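You operate a simulated robot arm through the tools that you are given. There is no shell and no other tool.

You run a simulated robot arm. Do the job below in one go: nothing can be reset, and whatever is moved stays where it is left.

Task
Put things in order on the top of the sorting table. At the end: the blue bottle stands where the grey cartridge (marked "EMPTY") stood; the white filter is in the orange tub; the red fuse from the top of the sorting table is on the teal box; the grey cartridge stands where the white filter stood; whatever was shut is shut again. Leave all else as you found it, and nothing knocked over.
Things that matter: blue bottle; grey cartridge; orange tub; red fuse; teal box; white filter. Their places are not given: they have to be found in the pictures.

The check looks at the end state, three seconds after you hand in, the way a careful person would. Anything else that was tipped, shoved, dropped, spilled or broken makes it a failure.

Robot
A 6-joint arm with a two-finger gripper, fixed in place. Base frame: the origin is at the foot of the arm, x ahead of it, y to its left, z up; the work surface is at about z = 0. Units: cm, rad, N and s.
With the tool pointing down near the work surface it reaches from about 24 to 62 cm from the base axis. Its first joint turns from -1.152 to 1.152 rad. Payload 1.37 kg.
The tool frame sits at the grasp point between the pads (the TCP): z along the fingers, y along the line on which they close. The tips reach 2.2 cm beyond it. The gripper opens to 9.2 cm; its body begins 6.5 cm behind the TCP.
Orientation is told as [roll, pitch, yaw] about the base's x, y, z axes, in that order, counted from this pose: with the fingers straight down and closing along the base's y, the tool's x points along the base's -x, its y along +y and its z along -z.

Tools
- The arm moves only by the tool play_rows. Its argument "deltas" is one flat list of numbers, 7 for each row, row after row: the shift along the base's x, y, z in cm, then the turn, a rotation vector about the base's x, y, z in rad, then the finger opening in cm, from 0 to 9.2. In form: [dx, dy, dz, rx, ry, rz, hand, dx, dy, dz, rx, ry, rz, hand, ...]. A call has 1 to 20 rows; each row shifts and turns the commanded pose from where the row before left it. Each row takes 0.2 s and may step no farther than 5 cm and 0.15 rad from the row before; otherwise, or with a gripper value out of range, the whole call is refused. Where a pose cannot be reached the arm comes as near as it can. A force on the tool above 40 N (or 10 N above the force at the start of the call, whichever is more), or a blocked arm, ends the call early, and 0.2 s more pass. The fingers move at their own pace (about 5.99 cm/s each) and stop on an object; they squeeze with about 26 N. The grip force told is the motor's: it shows also when the fingers shut on nothing. Time passes only in rows, and 0.2 s behind the last, so rows that do not move let the fingers close. It gives the time, the measured TCP pose, the force on the tool (base axes), the opening and the grip force at its end, in the units of the frame above (readings bear some noise), with the torque about the TCP (base axes, N m) and any sound that the robot's microphone picked up.
- Cameras (640 x 400 px; columns grow to the right, rows downward): "scene" is fixed at [1.47, -41.6, 59.3]; the picture's right is [0.92, -0.38, 0.00], its down [-0.18, -0.44, -0.88] and it looks along [0.34, 0.81, -0.48] (base axes); focal length 373 px, centre (320, 200). "wrist" rides on the gripper at [7.1, 1.9, -10.2] in the tool frame; the picture's right is [-0.26, 0.97, 0.00], its down [-0.75, -0.20, -0.63] and it looks along [-0.60, -0.16, 0.78] (tool axes); focal length 280 px, centre (320, 200).
- snapshot(camera): a new picture of that camera. The clock stands still meanwhile.
- measure_at(camera, pixels): for up to 12 pixels [column, row] of the newest picture of that camera ("zoom" is the newest enlarged one), the place [x, y, z] in the base frame of the surface seen there, good to about 0.3 cm. The clock stands still meanwhile.
- zoom(camera, box): a new picture of the part [left, top, right, bottom] of that camera's present view, enlarged. The clock stands still meanwhile.
- job_done(): hands the job in; it is judged then, once.

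Unless the task says otherwise, let go and move clear before handing in.

The tools are called after "Call:" by a JSON object that holds its "op" and its "data". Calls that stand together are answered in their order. play_rows: Moves the arm, as the interface text tells. Its arguments: {"type":"object","properties":{"deltas":{"type":"array"}},"required":["deltas"]} The other tools are called the same way: snapshot (camera) takes a picture; measure_at (camera, pixels) gives the place of the surface under pixels of a picture; zoom (camera, box) takes an enlarged picture of a part of a camera's view; job_done () hands the job in.

At the start:

```text
t: 0.0
position: [47.31, 2.47, 42.64]
ee_rot: [0.001, -0.001, 0.0]
wrist_force: [0.1, -0.8, -0.4]
ft_torque: [0.03, -0.01, -0.02]
width: 9.2
finger_force: 0.2
```

scene: 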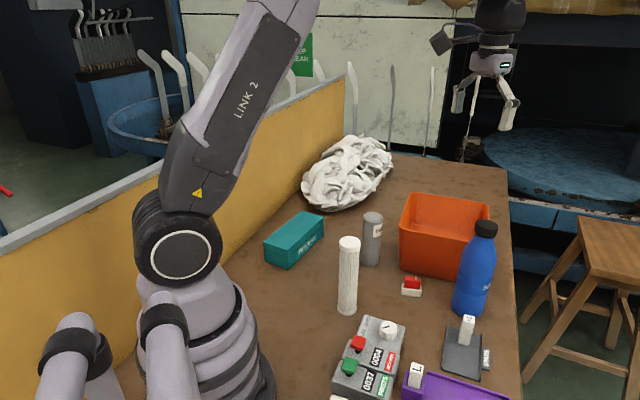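
wrist: 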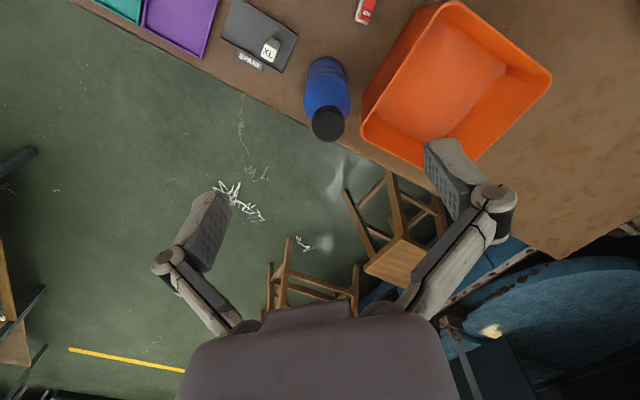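

The scene picture shows a teal box near (295,240), a white cylinder near (348,275), a grey cylinder near (372,238), an orange tub near (440,235), a blue bottle near (475,270) and a red/white item near (411,286). I will zoom in on these and measure them first.

Call:
{"op": "zoom", "data": {"camera": "scene", "box": [250, 170, 510, 332]}}

Call:
{"op": "measure_at", "data": {"camera": "scene", "pixels": [[348, 240], [348, 275], [346, 310], [372, 216], [371, 240], [370, 262], [411, 282], [411, 292], [485, 228], [473, 270], [467, 310], [440, 265]]}}

```text
2.46 times, centred on (380, 251) of scene
```

zoom: 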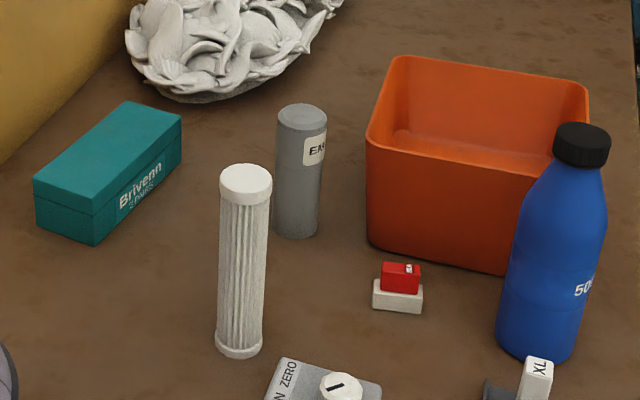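

```text
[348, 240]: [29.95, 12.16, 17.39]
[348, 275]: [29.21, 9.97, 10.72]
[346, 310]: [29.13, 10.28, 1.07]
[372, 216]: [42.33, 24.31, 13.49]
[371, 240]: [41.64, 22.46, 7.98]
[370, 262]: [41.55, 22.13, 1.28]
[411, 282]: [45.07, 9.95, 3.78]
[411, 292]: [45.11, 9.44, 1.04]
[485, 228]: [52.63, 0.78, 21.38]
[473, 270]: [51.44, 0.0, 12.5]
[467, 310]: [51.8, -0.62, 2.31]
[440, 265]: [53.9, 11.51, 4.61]
```

I see the fuse at (411,286) as red on a white base, and a panel and other items at the bottom. I'll zoom in on each of them.

Call:
{"op": "zoom", "data": {"camera": "scene", "box": [380, 260, 444, 300]}}

Call:
{"op": "zoom", "data": {"camera": "scene", "box": [320, 300, 520, 400]}}

Call:
{"op": "zoom", "data": {"camera": "scene", "box": [250, 195, 346, 275]}}

Call:
{"op": "zoom", "data": {"camera": "wrist", "box": [80, 0, 400, 160]}}

```text
10.00 times, centred on (412, 280) of scene
```

zoom: 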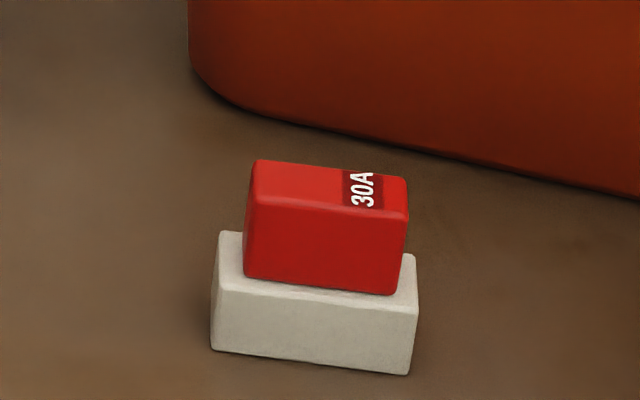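

```text
3.20 times, centred on (420, 350) of scene
```

zoom: 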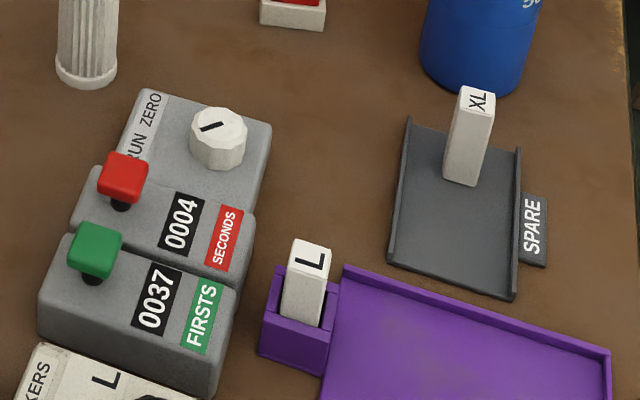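

```text
5.00 times, centred on (298, 235) of scene
```

zoom: 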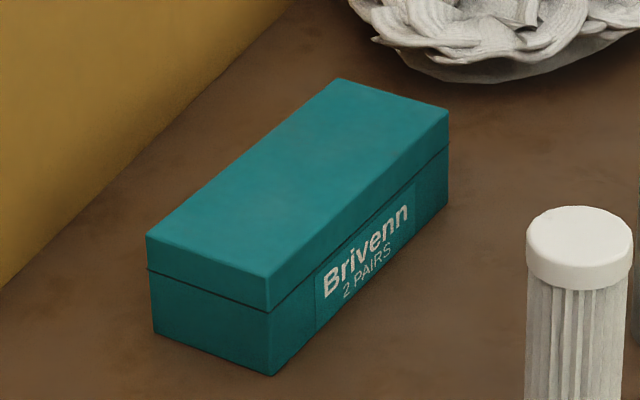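

```text
2.00 times, centred on (240, 80) of wrist
```

zoom: 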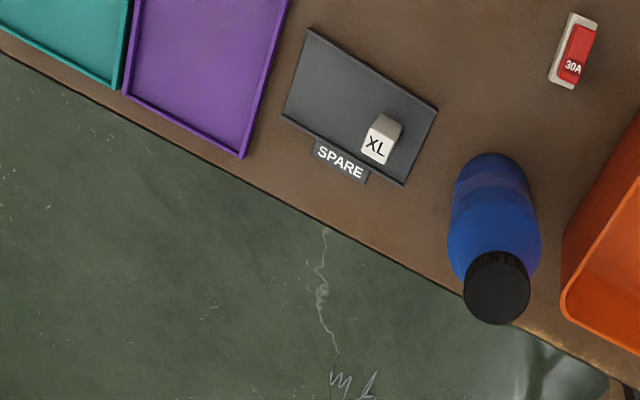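

The fuse at (411,286) is a red body on a white base, possibly a holder, and the teal box is lidded and shut. Next I'll take zoomed views and measure the tops and edges of each object.

Call:
{"op": "zoom", "data": {"camera": "scene", "box": [320, 200, 400, 320]}}

Call:
{"op": "measure_at", "data": {"camera": "scene", "pixels": [[340, 240], [349, 236], [358, 240], [349, 244], [364, 216], [373, 213], [381, 217], [373, 219], [477, 227], [486, 222], [495, 229], [486, 234]]}}

Call:
{"op": "measure_at", "data": {"camera": "scene", "pixels": [[403, 195], [488, 205], [401, 231], [465, 241], [415, 222], [450, 225], [402, 265], [303, 213], [323, 218], [265, 243], [290, 248], [290, 268]]}}

```text
3.33 times, centred on (360, 260) of scene
```

zoom: 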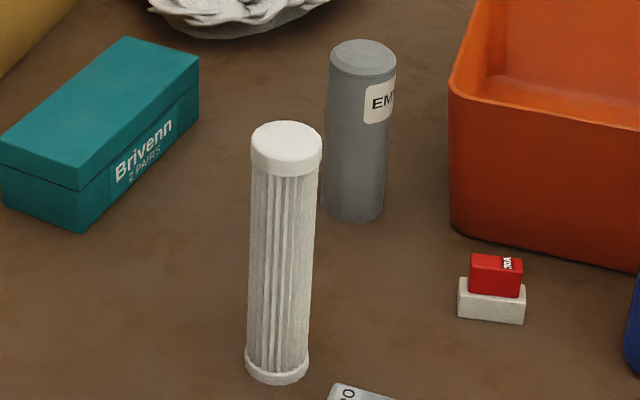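

```text
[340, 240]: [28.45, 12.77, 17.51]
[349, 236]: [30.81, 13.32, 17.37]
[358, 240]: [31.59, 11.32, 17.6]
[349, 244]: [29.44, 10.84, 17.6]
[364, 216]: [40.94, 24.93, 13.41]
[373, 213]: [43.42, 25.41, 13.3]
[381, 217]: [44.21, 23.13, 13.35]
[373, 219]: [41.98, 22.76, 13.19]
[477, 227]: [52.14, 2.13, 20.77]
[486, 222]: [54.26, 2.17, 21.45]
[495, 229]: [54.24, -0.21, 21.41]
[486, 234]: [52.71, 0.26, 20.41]
```

```text
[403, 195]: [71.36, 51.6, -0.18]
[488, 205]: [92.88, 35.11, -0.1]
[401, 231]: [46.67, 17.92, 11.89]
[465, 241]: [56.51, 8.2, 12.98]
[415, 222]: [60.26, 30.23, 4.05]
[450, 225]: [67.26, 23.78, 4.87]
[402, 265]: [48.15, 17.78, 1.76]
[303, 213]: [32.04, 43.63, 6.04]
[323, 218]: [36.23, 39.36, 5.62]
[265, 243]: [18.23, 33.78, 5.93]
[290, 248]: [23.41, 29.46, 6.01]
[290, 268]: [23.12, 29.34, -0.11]
```

Axes so far: filter (30.1,12.0) with its top at 17.5, grey cartridge (42.6,24.0) with its top at 13.4, bottle cap (53.3,1.0) with its top at 21.4, teal box top at z≈6. I'll move the arm high and back to get a top-ish wrist view of the tub and everything else.

Call:
{"op": "play_rows", "data": {"deltas": [-3.8, 2.4, 0, 0, 0, 0, 9.2, -3.8, 2.4, 0, 0, 0, 0, 9.2, -3.8, 2.4, 0, 0, 0, 0, 9.2, -3.8, 2.4, 0, 0, 0, 0, 9.2, 0, 0, 0, 0, 0, 0, 9.2]}}

Call:
{"op": "snapshot", "data": {"camera": "wrist"}}

Call:
{"op": "snapshot", "data": {"camera": "scene"}}

```text
t: 1.2
position: [32.26, 11.88, 42.77]
ee_rot: [0.0, -0.002, 0.0]
wrist_force: [1.1, -0.3, 0.3]
ft_torque: [0.0, -0.01, 0.01]
width: 9.22
finger_force: 0.0
```

```text
taken
```

wrist: 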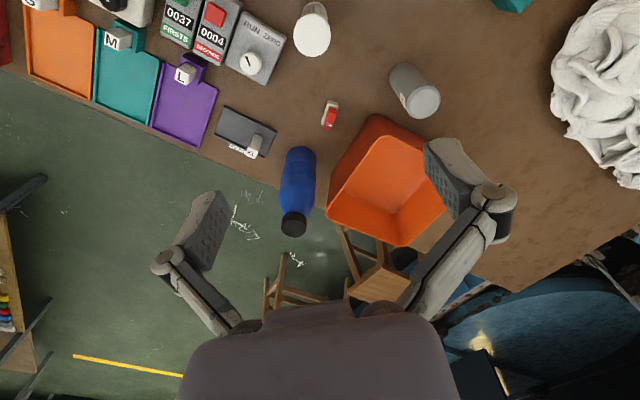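

```text
taken
```

scene: 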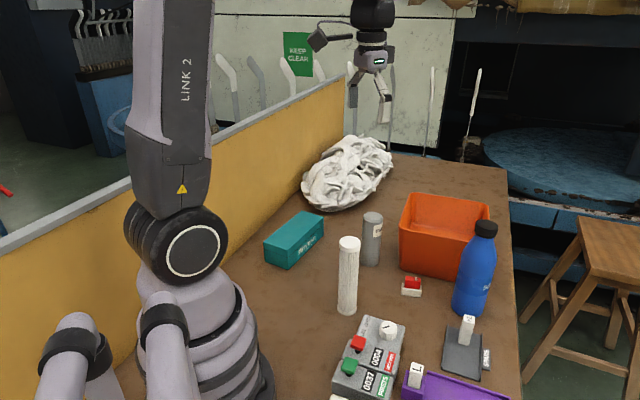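

The wrist view shows the tub at about (390,180), with the bottle at (297,190), the fuse at (329,115) and the grey cartridge at (415,90). I'll measure the tub rim, its floor, and the bases of these objects.

Call:
{"op": "measure_at", "data": {"camera": "wrist", "pixels": [[375, 117], [330, 215], [400, 243], [400, 180], [380, 200], [410, 215], [430, 200], [380, 160], [423, 100], [311, 38], [327, 113], [332, 125]]}}

Call:
{"op": "zoom", "data": {"camera": "wrist", "box": [260, 60, 500, 260]}}

Call:
{"op": "zoom", "data": {"camera": "wrist", "box": [0, 0, 300, 180]}}

```text
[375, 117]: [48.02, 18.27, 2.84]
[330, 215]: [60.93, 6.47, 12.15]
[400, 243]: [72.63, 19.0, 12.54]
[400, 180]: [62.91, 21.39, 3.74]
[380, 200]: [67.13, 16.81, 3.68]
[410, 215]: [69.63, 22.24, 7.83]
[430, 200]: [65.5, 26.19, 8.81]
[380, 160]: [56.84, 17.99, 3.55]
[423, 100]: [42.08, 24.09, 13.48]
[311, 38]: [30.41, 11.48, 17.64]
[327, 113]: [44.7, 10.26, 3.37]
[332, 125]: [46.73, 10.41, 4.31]
```

```text
2.00 times, centred on (380, 160) of wrist
```

zoom: 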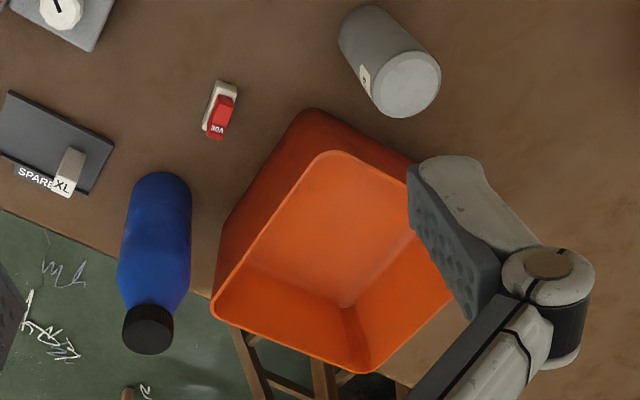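

```text
2.13 times, centred on (150, 90) of wrist
```

zoom: 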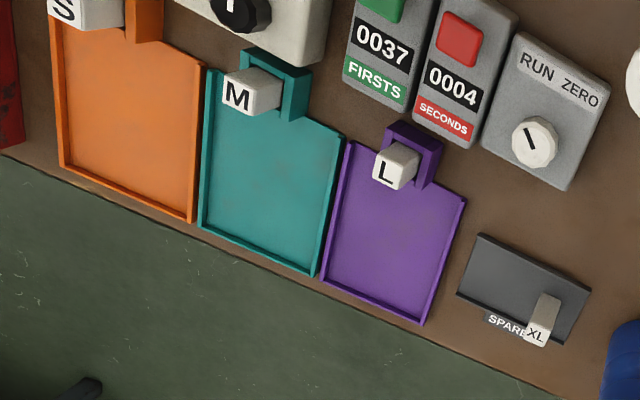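

The tub rim sits at about z 12.3, with near corner (46.7,17.9), right corner (60.9,6.5) and far corner (72.6,19), and the tub floor is at about z 3.6. I'll start with the filter by moving above it and checking alignment in the wrist view.

Call:
{"op": "play_rows", "data": {"deltas": [-1.1, 0.1, -4, 0, 0, 0, 9.2, -1.1, 0.05, -4, 0, 0, 0, 9.2, 0, 0, -4, 0, 0, 0, 9.2, 0, 0, -4, 0, 0, 0, 9.2, 0, 0, 0, 0, 0, 0, 9.2]}}

Call:
{"op": "snapshot", "data": {"camera": "wrist"}}

Call:
{"op": "snapshot", "data": {"camera": "scene"}}

```text
t: 2.4
position: [29.95, 12.41, 26.57]
ee_rot: [-0.001, -0.002, 0.0]
wrist_force: [0.4, 0.3, -0.7]
ft_torque: [0.0, -0.02, -0.01]
width: 9.19
finger_force: 0.0
```

```text
taken
```

wrist: 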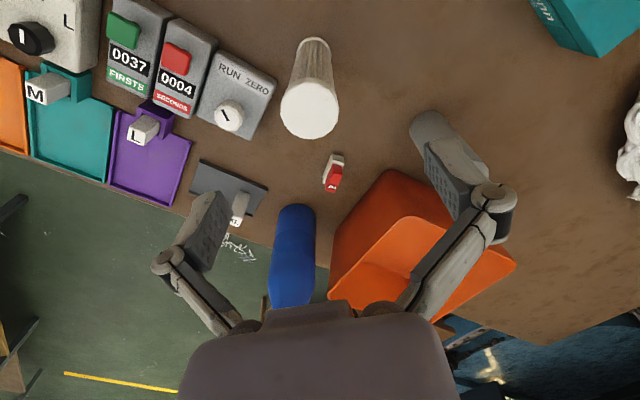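

```text
taken
```

scene: 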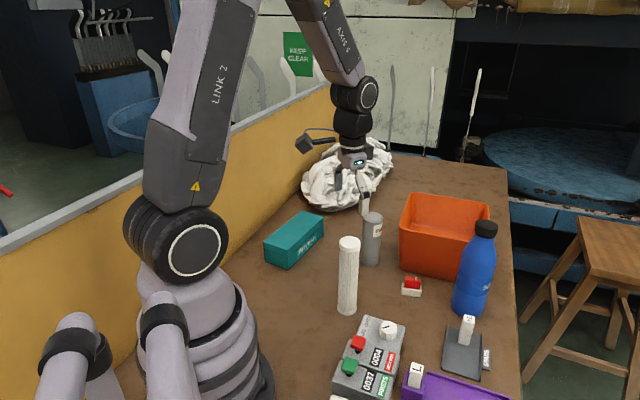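

The arm is above the filter, and the wrist view shows the filter top at about (310,108). I'll measure the cap edges and the base to pin down the axis.

Call:
{"op": "measure_at", "data": {"camera": "wrist", "pixels": [[310, 108], [284, 108], [336, 108], [310, 82], [310, 134], [314, 42], [300, 45], [329, 45], [270, 88], [227, 75], [334, 168], [334, 182]]}}

Call:
{"op": "zoom", "data": {"camera": "wrist", "box": [260, 20, 360, 200]}}

```text
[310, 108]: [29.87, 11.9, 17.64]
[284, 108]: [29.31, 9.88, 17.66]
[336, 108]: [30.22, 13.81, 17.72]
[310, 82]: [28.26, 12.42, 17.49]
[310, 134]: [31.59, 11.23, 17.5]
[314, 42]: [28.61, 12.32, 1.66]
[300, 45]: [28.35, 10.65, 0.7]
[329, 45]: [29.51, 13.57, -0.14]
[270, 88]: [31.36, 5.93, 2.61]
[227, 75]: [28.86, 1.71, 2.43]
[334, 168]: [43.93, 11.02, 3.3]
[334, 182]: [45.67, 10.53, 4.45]
```

```text
2.22 times, centred on (310, 110) of wrist
```

zoom: 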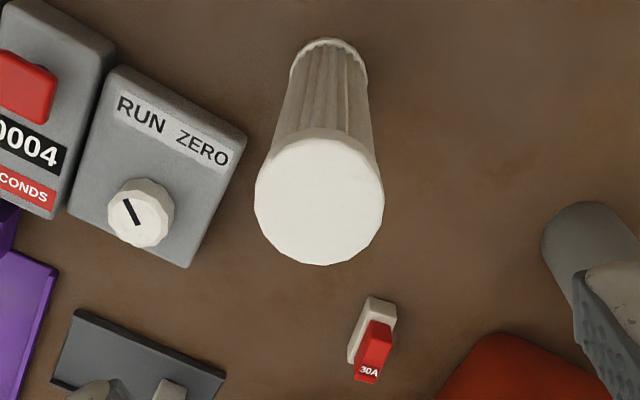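

The filter axis is at about (30.0,11.9), diameter about 4.1. I'll descend to z≈13 around it.

Call:
{"op": "play_rows", "data": {"deltas": [0.1, -0.3, -2.7, 0, 0, 0, 9.2, 0, 0, -2.7, 0, 0, 0, 9.2, 0, 0, -2.7, 0, 0, 0, 9.2, 0, 0, -2.7, 0, 0, 0, 9.2, 0, 0, -2.7, 0, 0, 0, 9.2, 0, 0, 0, 0, 0, 0, 9.2]}}

Call:
{"op": "snapshot", "data": {"camera": "wrist"}}

Call:
{"op": "snapshot", "data": {"camera": "scene"}}

```text
t: 3.8
position: [30.0, 12.07, 13.0]
ee_rot: [0.0, -0.001, -0.001]
wrist_force: [-0.6, -0.3, 0.1]
ft_torque: [0.03, -0.04, -0.01]
width: 9.22
finger_force: 0.1
```

```text
taken
```

wrist: 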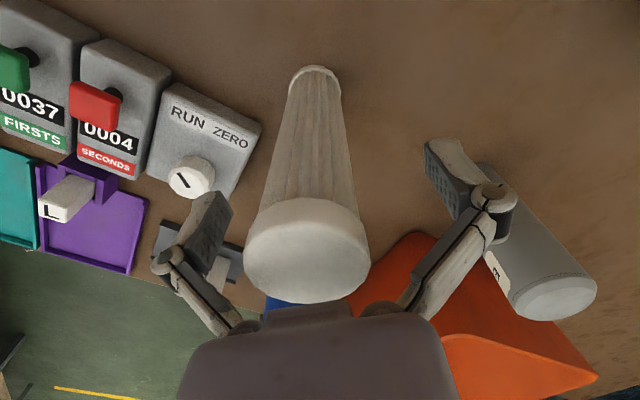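

```text
taken
```

scene: 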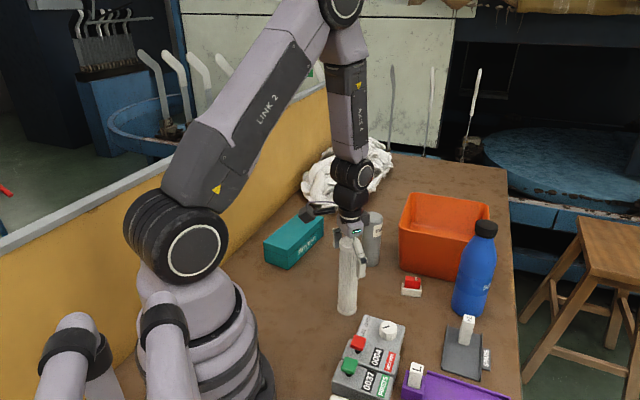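

The filter appears about 13 px left of the grip centre, so I'll shift about 0.35 cm toward −y and then close gently.

Call:
{"op": "play_rows", "data": {"deltas": [0, -0.35, 0, 0, 0, 0, 8, 0, 0, 0, 0, 0, 0, 6.5, 0, 0, 0, 0, 0, 0, 5.2, 0, 0, 0, 0, 0, 0, 4.4, 0, 0, 0, 0, 0, 0, 3.5, 0, 0, 0, 0, 0, 0, 3.0, 0, 0, 0, 0, 0, 0, 2.0, 0, 0, 0, 0, 0, 0, 2.0]}}

Call:
{"op": "snapshot", "data": {"camera": "wrist"}}

```text
t: 5.6
position: [29.98, 11.83, 12.88]
ee_rot: [0.0, -0.002, 0.0]
wrist_force: [-0.2, -0.8, 4.5]
ft_torque: [0.01, 0.1, 0.01]
width: 4.54
finger_force: 25.6
```

```text
taken
```

wrist: 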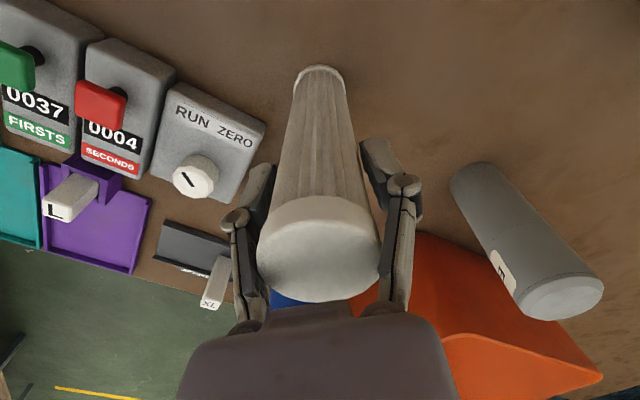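

The fingers stopped at 4.54 cm, probably on the wider cap, with 4.5 N upward on the tool. I'll zoom in to see where the pads actually touch.

Call:
{"op": "zoom", "data": {"camera": "wrist", "box": [220, 120, 440, 320]}}

Call:
{"op": "zoom", "data": {"camera": "scene", "box": [310, 180, 400, 320]}}

```text
2.00 times, centred on (330, 220) of wrist
```

zoom: 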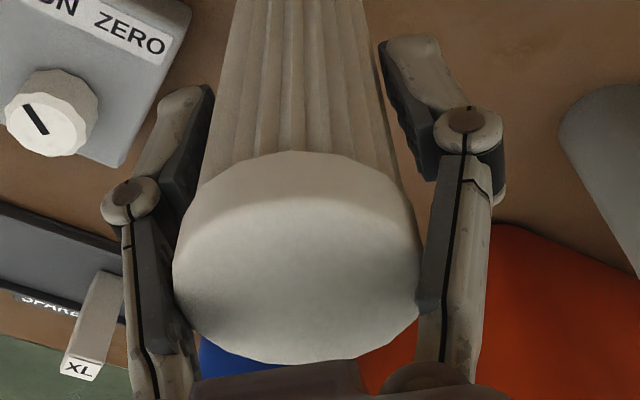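

```text
2.86 times, centred on (355, 250) of scene
```

zoom: 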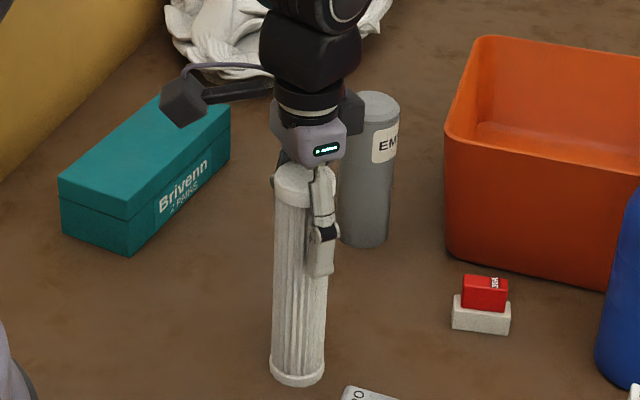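

The finger links rather than the pads are touching the cap. I'll open, rise to z≈16.3 so the pads hold the cap itself, and close again.

Call:
{"op": "play_rows", "data": {"deltas": [0, 0, 0, 0, 0, 0, 6.0, 0, 0, 0, 0, 0, 0, 7.5, 0, 0, 1.2, 0, 0, 0, 7.5, 0, 0, 1.2, 0, 0, 0, 7.5, 0, 0, 1.0, 0, 0, 0, 7.5, 0, 0, 0, 0, 0, 0, 7.5]}}

Call:
{"op": "snapshot", "data": {"camera": "wrist"}}

Call:
{"op": "zoom", "data": {"camera": "scene", "box": [310, 180, 400, 320]}}

```text
t: 7.0
position: [30.09, 11.78, 16.53]
ee_rot: [0.0, -0.001, -0.001]
wrist_force: [-0.5, -0.5, 0.3]
ft_torque: [0.0, 0.02, 0.01]
width: 7.5
finger_force: 0.1
```

```text
taken
```

wrist: 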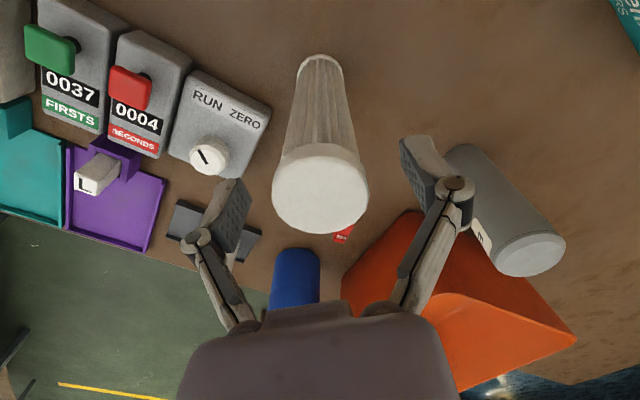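

```text
2.86 times, centred on (355, 250) of scene
```

zoom: 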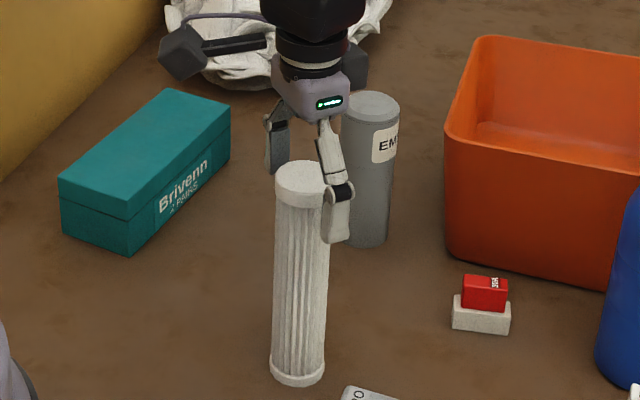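

The filter still stands upright and the cap is now level with the pads. Closing on it.

Call:
{"op": "play_rows", "data": {"deltas": [0, 0, 0, 0, 0, 0, 6.5, 0, 0, 0, 0, 0, 0, 5.2, 0, 0, 0, 0, 0, 0, 4.6, 0, 0, 0, 0, 0, 0, 4.0, 0, 0, 0, 0, 0, 0, 3.0, 0, 0, 0, 0, 0, 0, 2.0, 0, 0, 0, 0, 0, 0, 2.0]}}

Call:
{"op": "zoom", "data": {"camera": "wrist", "box": [220, 40, 440, 300]}}

Call:
{"op": "zoom", "data": {"camera": "scene", "box": [310, 180, 400, 320]}}

```text
t: 8.6
position: [29.97, 11.64, 16.7]
ee_rot: [0.001, -0.002, 0.001]
wrist_force: [-0.6, 0.5, 4.0]
ft_torque: [0.03, 0.05, -0.02]
width: 4.05
finger_force: 25.7
```

```text
1.54 times, centred on (330, 170) of wrist
```

zoom: 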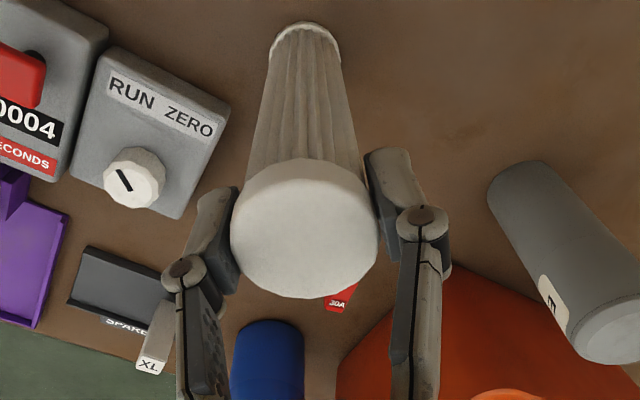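

```text
2.86 times, centred on (355, 250) of scene
```

zoom: 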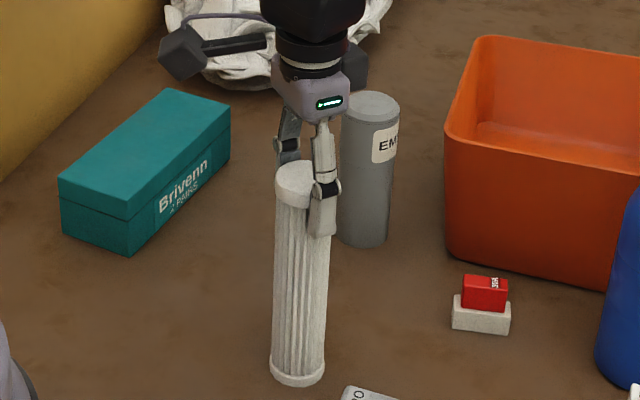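

The grip is at 4.05 cm on the cap. I'll record the filter spot as (30.0,11.75), lift slowly, and check.

Call:
{"op": "play_rows", "data": {"deltas": [0, 0, 0.5, 0, 0, 0, 2.0, 0, 0, 1.0, 0, 0, 0, 2.0, 0, 0, 1.5, 0, 0, 0, 2.0, 0, 0, 0, 0, 0, 0, 2.0]}}

Call:
{"op": "zoom", "data": {"camera": "scene", "box": [310, 160, 400, 320]}}

```text
t: 9.6
position: [30.04, 11.74, 19.49]
ee_rot: [0.001, -0.001, 0.0]
wrist_force: [0.1, 0.2, -0.2]
ft_torque: [0.01, -0.02, -0.02]
width: 4.07
finger_force: 25.8
```

```text
2.50 times, centred on (355, 240) of scene
```

zoom: 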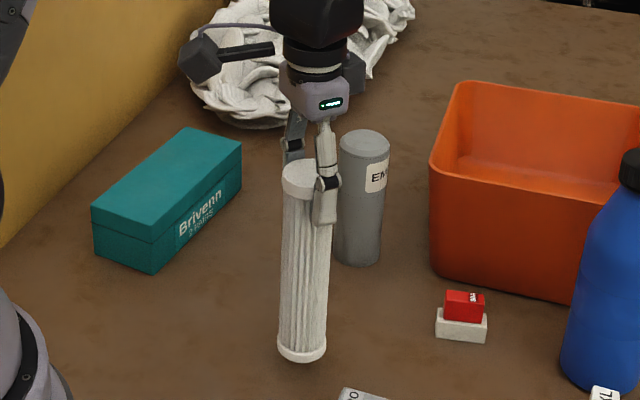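

The filter is lifted cleanly. I'll raise it to z≈34 and carry it over the tub at about (57,18).

Call:
{"op": "play_rows", "data": {"deltas": [0, 0, 2.5, 0, 0, 0, 2.0, 0, 0, 3, 0, 0, 0, 2.0, 0, 0, 3, 0, 0, 0, 2.0, 0, 0, 3, 0, 0, 0, 2.0, 0, 0, 2, 0, 0, 0, 2.0, 1, 0.2, 1, 0, 0, 0, 2.0, 2, 0.5, 0, 0, 0, 0, 2.0, 3, 0.7, 0, 0, 0, 0, 2.0, 3, 0.7, 0, 0, 0, 0, 2.0, 3, 0.7, 0, 0, 0, 0, 2.0, 3, 0.7, 0, 0, 0, 0, 2.0, 3, 0.7, 0, 0, 0, 0, 2.0, 3, 0.7, 0, 0, 0, 0, 2.0, 3, 0.7, 0, 0, 0, 0, 2.0, 2, 0.5, 0, 0, 0, 0, 2.0, 1, 0.2, 0, 0, 0, 0, 2.0, 0, 0, 0, 0, 0, 0, 2.0]}}

Call:
{"op": "snapshot", "data": {"camera": "wrist"}}

Call:
{"op": "snapshot", "data": {"camera": "scene"}}

```text
t: 13.2
position: [56.93, 17.82, 33.98]
ee_rot: [0.001, -0.002, 0.0]
wrist_force: [-0.6, -0.1, -1.1]
ft_torque: [0.01, 0.05, -0.01]
width: 4.12
finger_force: 26.2
```

```text
taken
```

wrist: 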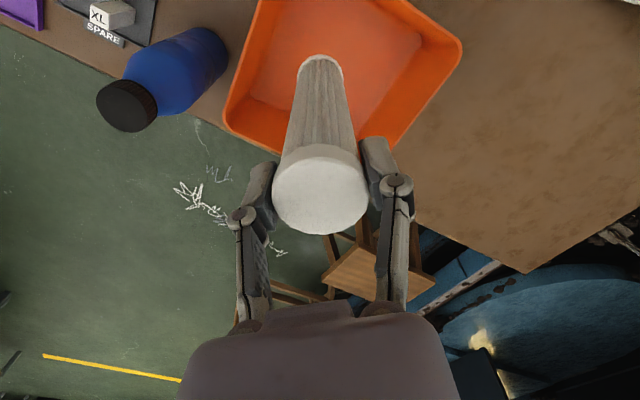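

```text
taken
```

scene: 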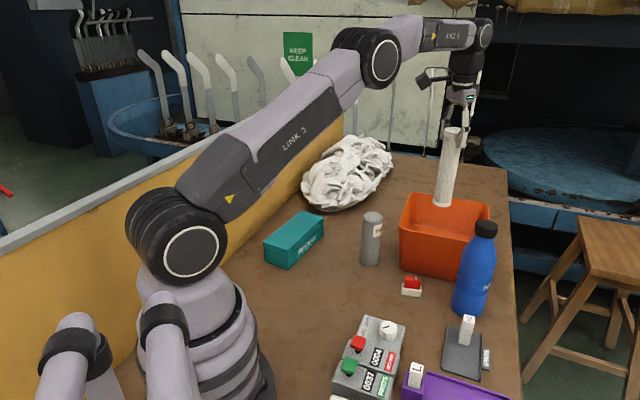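

The filter hangs over the tub. I'll measure the tub's rim and floor from this view to confirm the landing point.

Call:
{"op": "measure_at", "data": {"camera": "wrist", "pixels": [[257, 8], [458, 48], [227, 118], [380, 10], [300, 60], [380, 60], [270, 80], [410, 30], [290, 110], [248, 60], [370, 100], [400, 130]]}}

Call:
{"op": "measure_at", "data": {"camera": "scene", "pixels": [[434, 206], [441, 209], [450, 206], [442, 215], [420, 222], [465, 222]]}}

```text
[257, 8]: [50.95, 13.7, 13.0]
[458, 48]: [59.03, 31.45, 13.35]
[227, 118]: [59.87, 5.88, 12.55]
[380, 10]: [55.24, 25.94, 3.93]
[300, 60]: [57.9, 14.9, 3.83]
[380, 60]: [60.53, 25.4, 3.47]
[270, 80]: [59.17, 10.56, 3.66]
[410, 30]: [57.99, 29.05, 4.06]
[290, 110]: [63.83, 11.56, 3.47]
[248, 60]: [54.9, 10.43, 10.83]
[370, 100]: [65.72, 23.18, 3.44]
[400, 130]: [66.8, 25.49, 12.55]
```

```text
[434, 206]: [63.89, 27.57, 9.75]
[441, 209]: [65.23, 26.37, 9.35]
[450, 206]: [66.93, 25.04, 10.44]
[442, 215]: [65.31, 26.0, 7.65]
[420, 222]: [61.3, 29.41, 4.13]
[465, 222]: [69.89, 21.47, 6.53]
```

The tub centre is at about (59.5,18.7) with its floor at z≈3.6, so (57,17.8) is well inside. I'll lower to TCP z≈21 and then ease down to contact at about 20.2.

Call:
{"op": "play_rows", "data": {"deltas": [0.2, 0.1, -1.5, 0, 0, 0, 2.0, 0.1, 0, -2.5, 0, 0, 0, 2.0, 0, 0, -2.5, 0, 0, 0, 2.0, 0, 0, -2.5, 0, 0, 0, 2.0, 0, 0, -2, 0, 0, 0, 2.0, 0, 0, -1.5, 0, 0, 0, 2.0, 0, 0, -0.5, 0, 0, 0, 2.0, 0, 0, 0, 0, 0, 0, 2.0]}}

Call:
{"op": "snapshot", "data": {"camera": "wrist"}}

Call:
{"op": "snapshot", "data": {"camera": "scene"}}

```text
t: 15.0
position: [57.39, 18.03, 20.99]
ee_rot: [0.002, -0.001, 0.0]
wrist_force: [-0.3, -0.8, -1.9]
ft_torque: [0.0, 0.03, 0.0]
width: 4.06
finger_force: 25.6
```

```text
taken
```

wrist: 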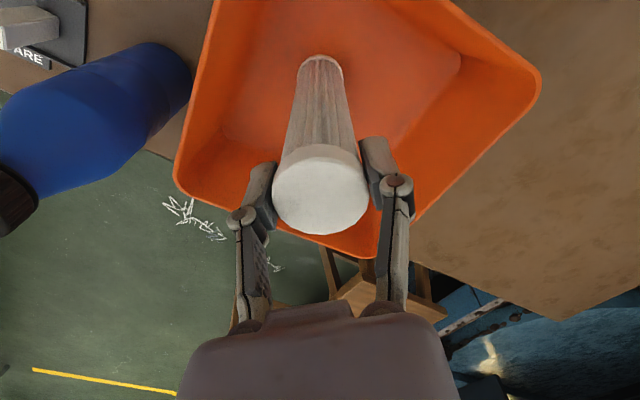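

```text
taken
```

scene: 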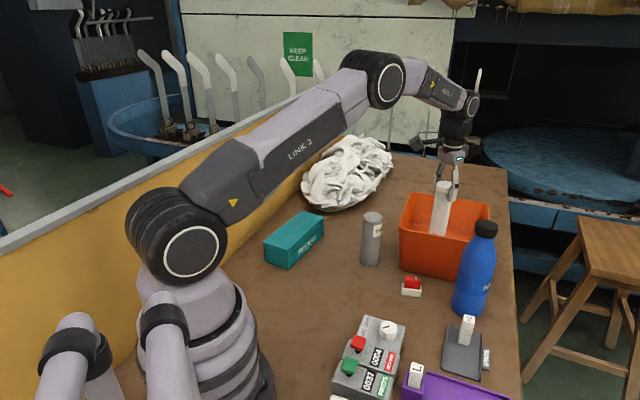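

The filter is inside the tub, clear of the walls. I'll ease down in small steps and watch the force.

Call:
{"op": "play_rows", "data": {"deltas": [0, 0, -0.25, 0, 0, 0, 2.0, 0, 0, -0.25, 0, 0, 0, 2.0, 0, 0, 0, 0, 0, 0, 2.0]}}

Call:
{"op": "play_rows", "data": {"deltas": [0, 0, -0.2, 0, 0, 0, 2.0, 0, 0, 0, 0, 0, 0, 2.0]}}

Call:
{"op": "play_rows", "data": {"deltas": [0, 0, -0.2, 0, 0, 0, 2.0, 0, 0, 0, 0, 0, 0, 2.0]}}

```text
t: 15.8
position: [57.19, 18.01, 20.48]
ee_rot: [-0.001, -0.001, 0.0]
wrist_force: [-0.4, -0.6, 0.3]
ft_torque: [-0.01, 0.02, -0.03]
width: 4.07
finger_force: 26.2
```

```text
t: 16.4
position: [57.26, 18.01, 20.29]
ee_rot: [-0.001, -0.002, 0.001]
wrist_force: [0.8, 0.2, 0.9]
ft_torque: [-0.03, 0.04, 0.01]
width: 4.04
finger_force: 25.7
```

```text
t: 17.0
position: [57.48, 18.06, 20.14]
ee_rot: [0.0, -0.003, -0.002]
wrist_force: [0.6, -1.1, -0.3]
ft_torque: [0.02, -0.01, -0.02]
width: 4.06
finger_force: 26.2
```

No clear contact yet at z 20.14, so I'll continue in small steps.

Call:
{"op": "play_rows", "data": {"deltas": [0, 0, -0.2, 0, 0, 0, 2.0, 0, 0, 0, 0, 0, 0, 2.0]}}

Call:
{"op": "play_rows", "data": {"deltas": [0, 0, -0.2, 0, 0, 0, 2.0, 0, 0, 0, 0, 0, 0, 2.0]}}

Call:
{"op": "play_rows", "data": {"deltas": [0, 0, -0.2, 0, 0, 0, 2.0, 0, 0, 0, 0, 0, 0, 2.0]}}

Call:
{"op": "snapshot", "data": {"camera": "wrist"}}

```text
t: 17.6
position: [57.28, 18.0, 20.06]
ee_rot: [0.001, -0.006, 0.001]
wrist_force: [-3.2, -1.1, 15.2]
ft_torque: [-0.07, 0.58, -0.03]
width: 4.06
finger_force: 25.9
```

```text
t: 18.2
position: [57.43, 18.14, 19.77]
ee_rot: [0.001, -0.007, 0.0]
wrist_force: [-0.3, -0.4, 24.3]
ft_torque: [-0.01, -0.16, -0.04]
width: 4.09
finger_force: 26.3
```

```text
t: 18.8
position: [57.35, 18.01, 19.75]
ee_rot: [0.002, -0.005, 0.0]
wrist_force: [1.1, 0.1, 23.5]
ft_torque: [0.02, -0.18, -0.02]
width: 4.06
finger_force: 26.7
```

```text
taken
```

wrist: 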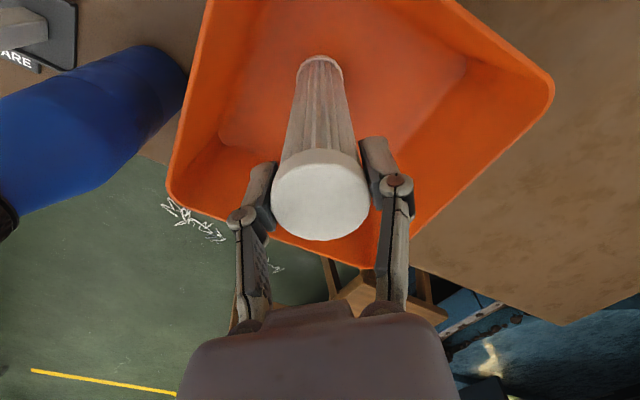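

Contact came at z≈20.0 with about 24 N, so the filter rests on the floor. I'll ease up a little to relieve the force and then open slowly.

Call:
{"op": "play_rows", "data": {"deltas": [0, 0, 0.2, 0, 0, 0, 2.0, 0, 0, 0.15, 0, 0, 0, 2.0, 0, 0, 0, 0, 0, 0, 2.0]}}

Call:
{"op": "snapshot", "data": {"camera": "scene"}}

```text
t: 19.6
position: [57.17, 17.99, 19.6]
ee_rot: [0.0, 0.004, 0.0]
wrist_force: [0.4, 0.0, -0.3]
ft_torque: [0.02, -0.03, 0.03]
width: 4.08
finger_force: 25.8
```

```text
taken
```

scene: 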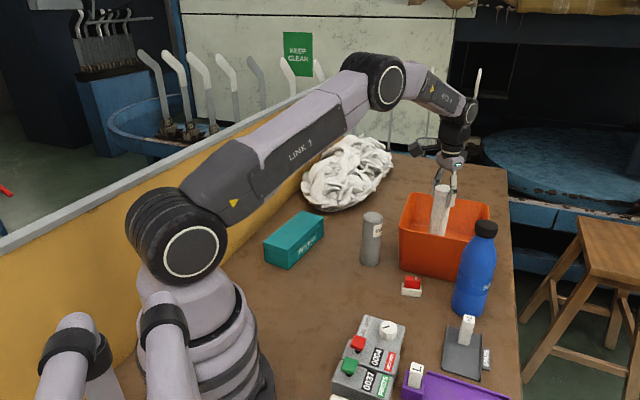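

The reading shows 19.6 with almost no force, so the filter may have slipped a little in the grip. I'll zoom in to check its state.

Call:
{"op": "zoom", "data": {"camera": "scene", "box": [390, 130, 500, 290]}}

Call:
{"op": "snapshot", "data": {"camera": "wrist"}}

```text
2.50 times, centred on (445, 210) of scene
```

zoom: 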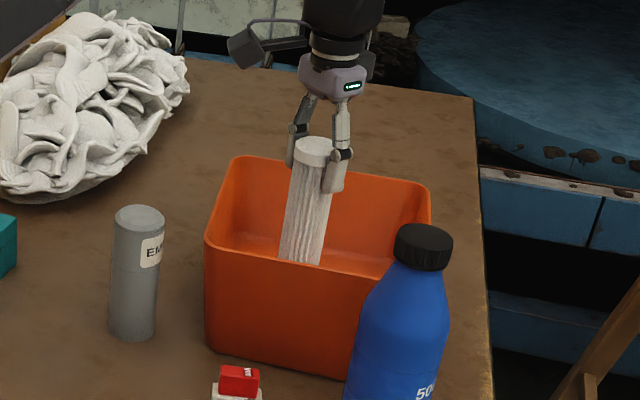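

```text
taken
```

wrist: 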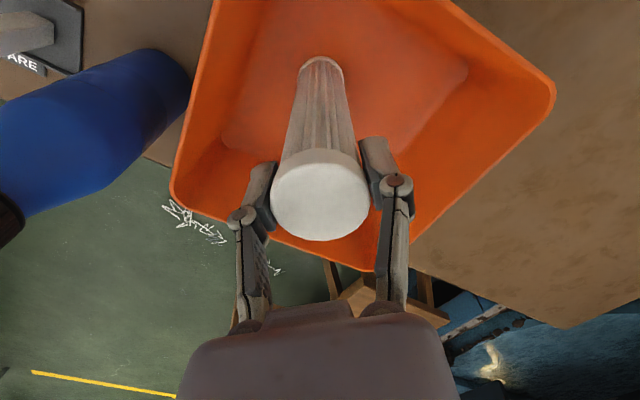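

The filter looks upright in the tub and the tub has not moved. I'll read the pose again with a null row before releasing.

Call:
{"op": "play_rows", "data": {"deltas": [0, 0, 0, 0, 0, 0, 2.0, 0, 0, 0, 0, 0, 0, 2.0]}}

Call:
{"op": "play_rows", "data": {"deltas": [0, 0, -0.1, 0, 0, 0, 2.0, 0, 0, 0, 0, 0, 0, 2.0]}}

```text
t: 20.2
position: [57.3, 17.99, 19.78]
ee_rot: [0.002, -0.001, 0.0]
wrist_force: [0.3, -0.9, -0.9]
ft_torque: [-0.01, 0.0, 0.0]
width: 4.07
finger_force: 26.4
```

```text
t: 20.8
position: [57.3, 17.98, 19.73]
ee_rot: [0.0, -0.002, 0.002]
wrist_force: [0.0, 0.1, -0.7]
ft_torque: [-0.03, 0.05, 0.0]
width: 4.06
finger_force: 26.0
```

The force is near zero, so the filter hangs just above the floor. I'll step down 0.1 cm at a time until I feel light contact.

Call:
{"op": "play_rows", "data": {"deltas": [0, 0, -0.1, 0, 0, 0, 2.0, 0, 0, 0, 0, 0, 0, 2.0]}}

Call:
{"op": "play_rows", "data": {"deltas": [0, 0, -0.1, 0, 0, 0, 2.0, 0, 0, 0, 0, 0, 0, 2.0]}}

```text
t: 21.4
position: [57.31, 17.98, 19.63]
ee_rot: [0.001, -0.002, 0.001]
wrist_force: [0.6, -0.2, 0.3]
ft_torque: [-0.02, -0.04, -0.01]
width: 4.07
finger_force: 25.9
```

```text
t: 22.0
position: [57.32, 18.02, 19.55]
ee_rot: [0.001, -0.005, 0.0]
wrist_force: [-3.3, -1.0, 12.2]
ft_torque: [-0.12, 0.53, -0.06]
width: 4.04
finger_force: 26.1
```

Contact is at z≈19.55 with 12 N. I'll relieve 0.06 cm and open the fingers gently.

Call:
{"op": "play_rows", "data": {"deltas": [0, 0, 0.06, 0, 0, 0, 2.0, 0, 0, 0, 0, 0, 0, 2.0, 0, 0, 0, 0, 0, 0, 4.2, 0, 0, 0, 0, 0, 0, 4.6, 0, 0, 0, 0, 0, 0, 5.2, 0, 0, 0, 0, 0, 0, 6.2, 0, 0, 0, 0, 0, 0, 7.0, 0, 0, 0, 0, 0, 0, 7.0]}}

Call:
{"op": "snapshot", "data": {"camera": "wrist"}}

Call:
{"op": "zoom", "data": {"camera": "scene", "box": [390, 130, 500, 290]}}

```text
t: 23.8
position: [57.28, 18.0, 19.65]
ee_rot: [-0.002, -0.001, -0.001]
wrist_force: [-0.1, -0.5, -0.3]
ft_torque: [-0.02, 0.02, 0.02]
width: 7.01
finger_force: 0.1
```

```text
taken
```

wrist: 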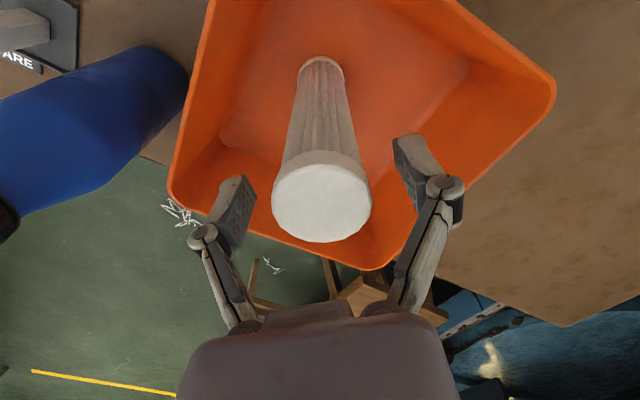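

```text
2.50 times, centred on (445, 210) of scene
```

zoom: 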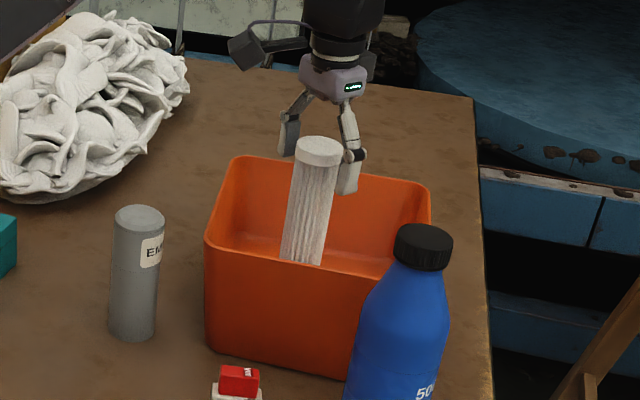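

The filter stands free in the tub. I'll rise straight up and then move over the grey cartridge at (42.6,24).

Call:
{"op": "play_rows", "data": {"deltas": [0, 0, 1, 0, 0, 0, 7.0, 0, 0, 2, 0, 0, 0, 7.0, 0, 0, 3, 0, 0, 0, 7.5, 0, 0, 3.5, 0, 0, 0, 8, 0, 0, 3.5, 0, 0, 0, 9.2, -3.7, 1.5, 0, 0, 0, 0, 9.2, -3.7, 1.5, 0, 0, 0, 0, 9.2, -3.7, 1.5, -1.5, 0, 0, 0, 9.2, -3.6, 1.5, -3, 0, 0, 0, 9.2, 0, 0, -3.5, 0, 0, 0, 9.2, 0, 0, 0, 0, 0, 0, 9.2]}}

Call:
{"op": "snapshot", "data": {"camera": "wrist"}}

Call:
{"op": "snapshot", "data": {"camera": "scene"}}

```text
t: 26.2
position: [42.68, 24.17, 24.48]
ee_rot: [0.0, -0.002, -0.001]
wrist_force: [0.3, 0.9, 0.0]
ft_torque: [-0.01, -0.04, 0.0]
width: 9.2
finger_force: 0.0
```

```text
taken
```

wrist: 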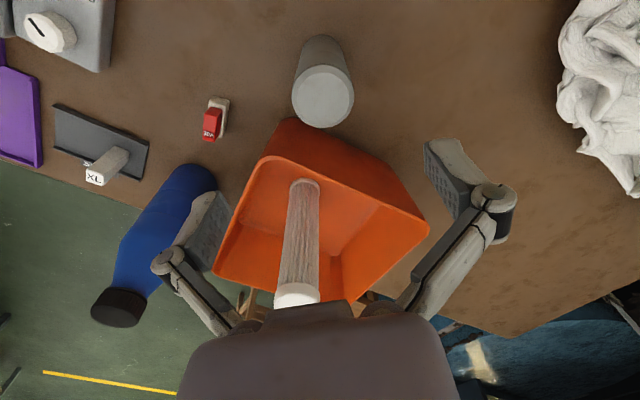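

```text
taken
```

scene: 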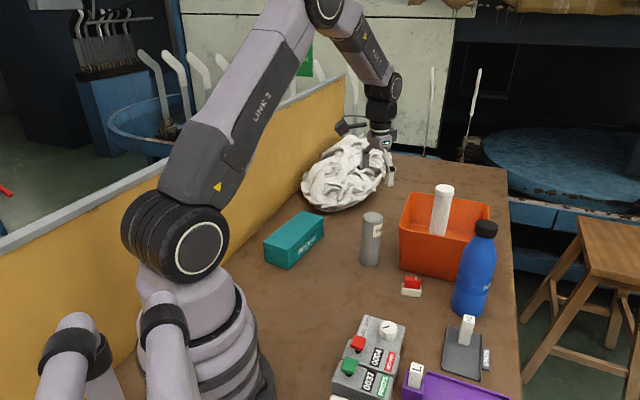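

The filter stands in the tub. I'll measure the grey cartridge's top at about (323,97) and its base edge.

Call:
{"op": "measure_at", "data": {"camera": "wrist", "pixels": [[323, 97], [293, 97], [353, 97], [323, 68], [323, 126], [321, 40], [300, 50], [338, 45], [216, 118], [330, 230]]}}

Call:
{"op": "zoom", "data": {"camera": "wrist", "box": [260, 20, 400, 140]}}

```text
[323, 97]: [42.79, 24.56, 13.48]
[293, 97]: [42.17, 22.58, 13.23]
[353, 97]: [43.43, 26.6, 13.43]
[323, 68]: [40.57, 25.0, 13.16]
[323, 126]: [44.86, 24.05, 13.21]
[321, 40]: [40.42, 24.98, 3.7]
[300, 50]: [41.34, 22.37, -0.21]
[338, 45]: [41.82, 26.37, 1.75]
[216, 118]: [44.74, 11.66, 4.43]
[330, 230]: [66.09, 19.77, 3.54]
```

```text
3.33 times, centred on (330, 80) of wrist
```

zoom: 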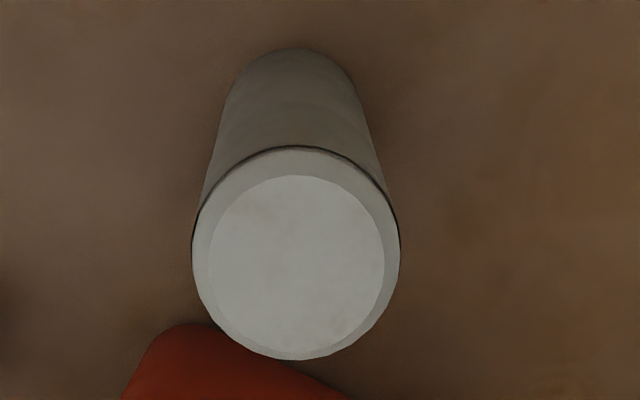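

The cartridge axis is at about (42.7,24.3). I'll narrow the opening to 7 to stay clear of the tub corner and descend to z≈9.5.

Call:
{"op": "play_rows", "data": {"deltas": [0, 0.2, -2.5, 0, 0, 0, 7.0, 0, 0, -3, 0, 0, 0, 7.0, 0, 0, -3, 0, 0, 0, 7.0, 0, 0, 0, 0, 0, 0, 7.0]}}

Call:
{"op": "snapshot", "data": {"camera": "wrist"}}

```text
t: 27.2
position: [42.43, 24.22, 16.23]
ee_rot: [0.0, -0.001, 0.0]
wrist_force: [-1.0, -0.2, -0.2]
ft_torque: [-0.01, -0.01, 0.01]
width: 6.99
finger_force: 0.0
```

```text
taken
```

wrist: 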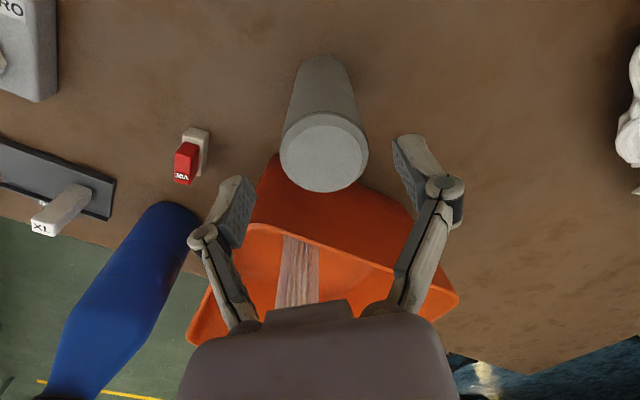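

The cartridge is centred at about (324,152). Descending to z≈9.6 and closing gently.

Call:
{"op": "play_rows", "data": {"deltas": [0.1, 0.05, -2.5, 0, 0, 0, 7.0, 0, 0, -2.5, 0, 0, 0, 7.0, 0, 0, -1.7, 0, 0, 0, 7.0, 0, 0, 0, 0, 0, 0, 7.0]}}

Call:
{"op": "snapshot", "data": {"camera": "wrist"}}

Call:
{"op": "zoom", "data": {"camera": "scene", "box": [320, 140, 450, 300]}}

```text
t: 28.2
position: [42.54, 24.28, 9.53]
ee_rot: [0.0, -0.001, -0.001]
wrist_force: [0.1, 0.4, 0.0]
ft_torque: [0.0, 0.0, 0.05]
width: 6.99
finger_force: 0.1
```

```text
taken
```

wrist: 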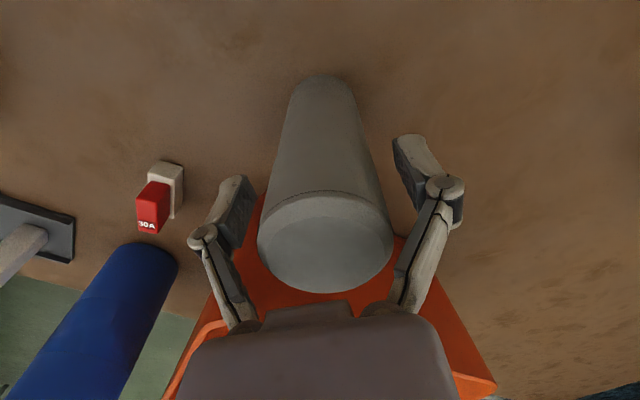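

```text
2.50 times, centred on (385, 220) of scene
```

zoom: 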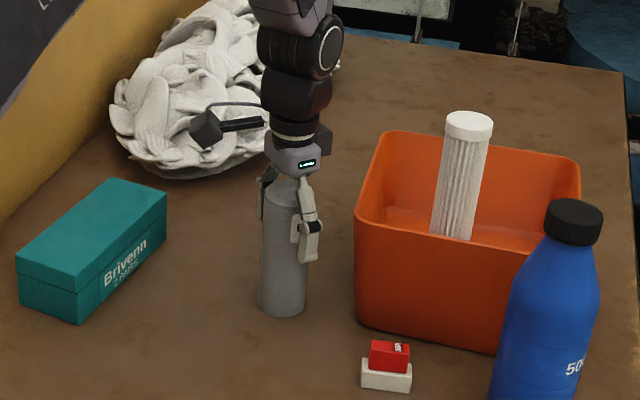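

The cartridge is centred between the pads. Closing gently.

Call:
{"op": "play_rows", "data": {"deltas": [0, 0, 0, 0, 0, 0, 6.0, 0, 0, 0, 0, 0, 0, 5.2, 0, 0, 0, 0, 0, 0, 4.6, 0, 0, 0, 0, 0, 0, 4.0, 0, 0, 0, 0, 0, 0, 3.0, 0, 0, 0, 0, 0, 0, 2.0, 0, 0, 0, 0, 0, 0, 2.0]}}

Call:
{"op": "zoom", "data": {"camera": "wrist", "box": [200, 60, 480, 320]}}

```text
t: 29.8
position: [42.55, 24.19, 9.53]
ee_rot: [0.002, -0.003, 0.0]
wrist_force: [-0.4, 0.0, 6.1]
ft_torque: [-0.05, 0.02, 0.02]
width: 4.65
finger_force: 25.7
```

```text
1.54 times, centred on (340, 190) of wrist
```

zoom: 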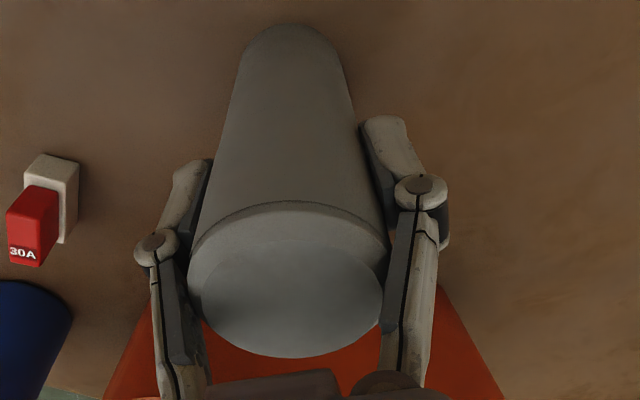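

The 4.65 cm reading suggests the finger links may be touching the cap again. I'll re-grip higher at z≈12, as worked for the filter.

Call:
{"op": "play_rows", "data": {"deltas": [0, 0, 0, 0, 0, 0, 5.5, 0, 0, 0, 0, 0, 0, 6.5, 0, 0, 1.2, 0, 0, 0, 6.5, 0, 0, 1.2, 0, 0, 0, 6.5, 0, 0, 0, 0, 0, 0, 5.6, 0, 0, 0, 0, 0, 0, 5.0, 0, 0, 0, 0, 0, 0, 4.6, 0, 0, 0, 0, 0, 0, 4.0, 0, 0, 0, 0, 0, 0, 3.0, 0, 0, 0, 0, 0, 0, 2.0, 0, 0, 0, 0, 0, 0, 2.0]}}

Call:
{"op": "zoom", "data": {"camera": "wrist", "box": [200, 60, 480, 320]}}

Call:
{"op": "zoom", "data": {"camera": "scene", "box": [320, 140, 450, 300]}}

```text
t: 32.2
position: [42.66, 24.39, 11.9]
ee_rot: [-0.001, -0.001, -0.001]
wrist_force: [-0.5, -0.4, 4.8]
ft_torque: [-0.01, 0.16, 0.04]
width: 4.66
finger_force: 25.9
```

```text
1.54 times, centred on (340, 190) of wrist
```

zoom: 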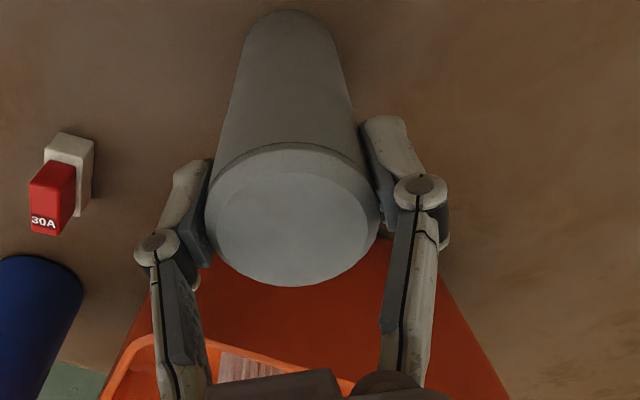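

```text
2.50 times, centred on (385, 220) of scene
```

zoom: 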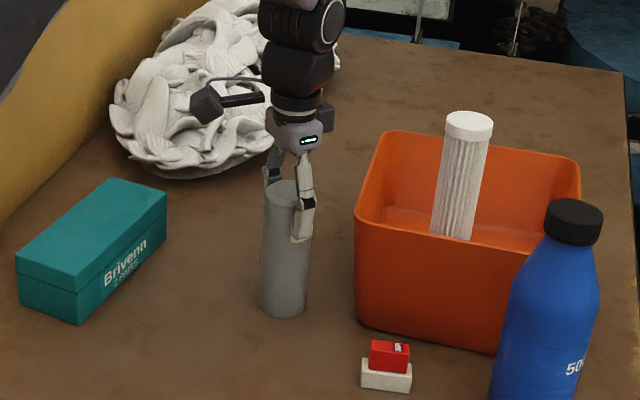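

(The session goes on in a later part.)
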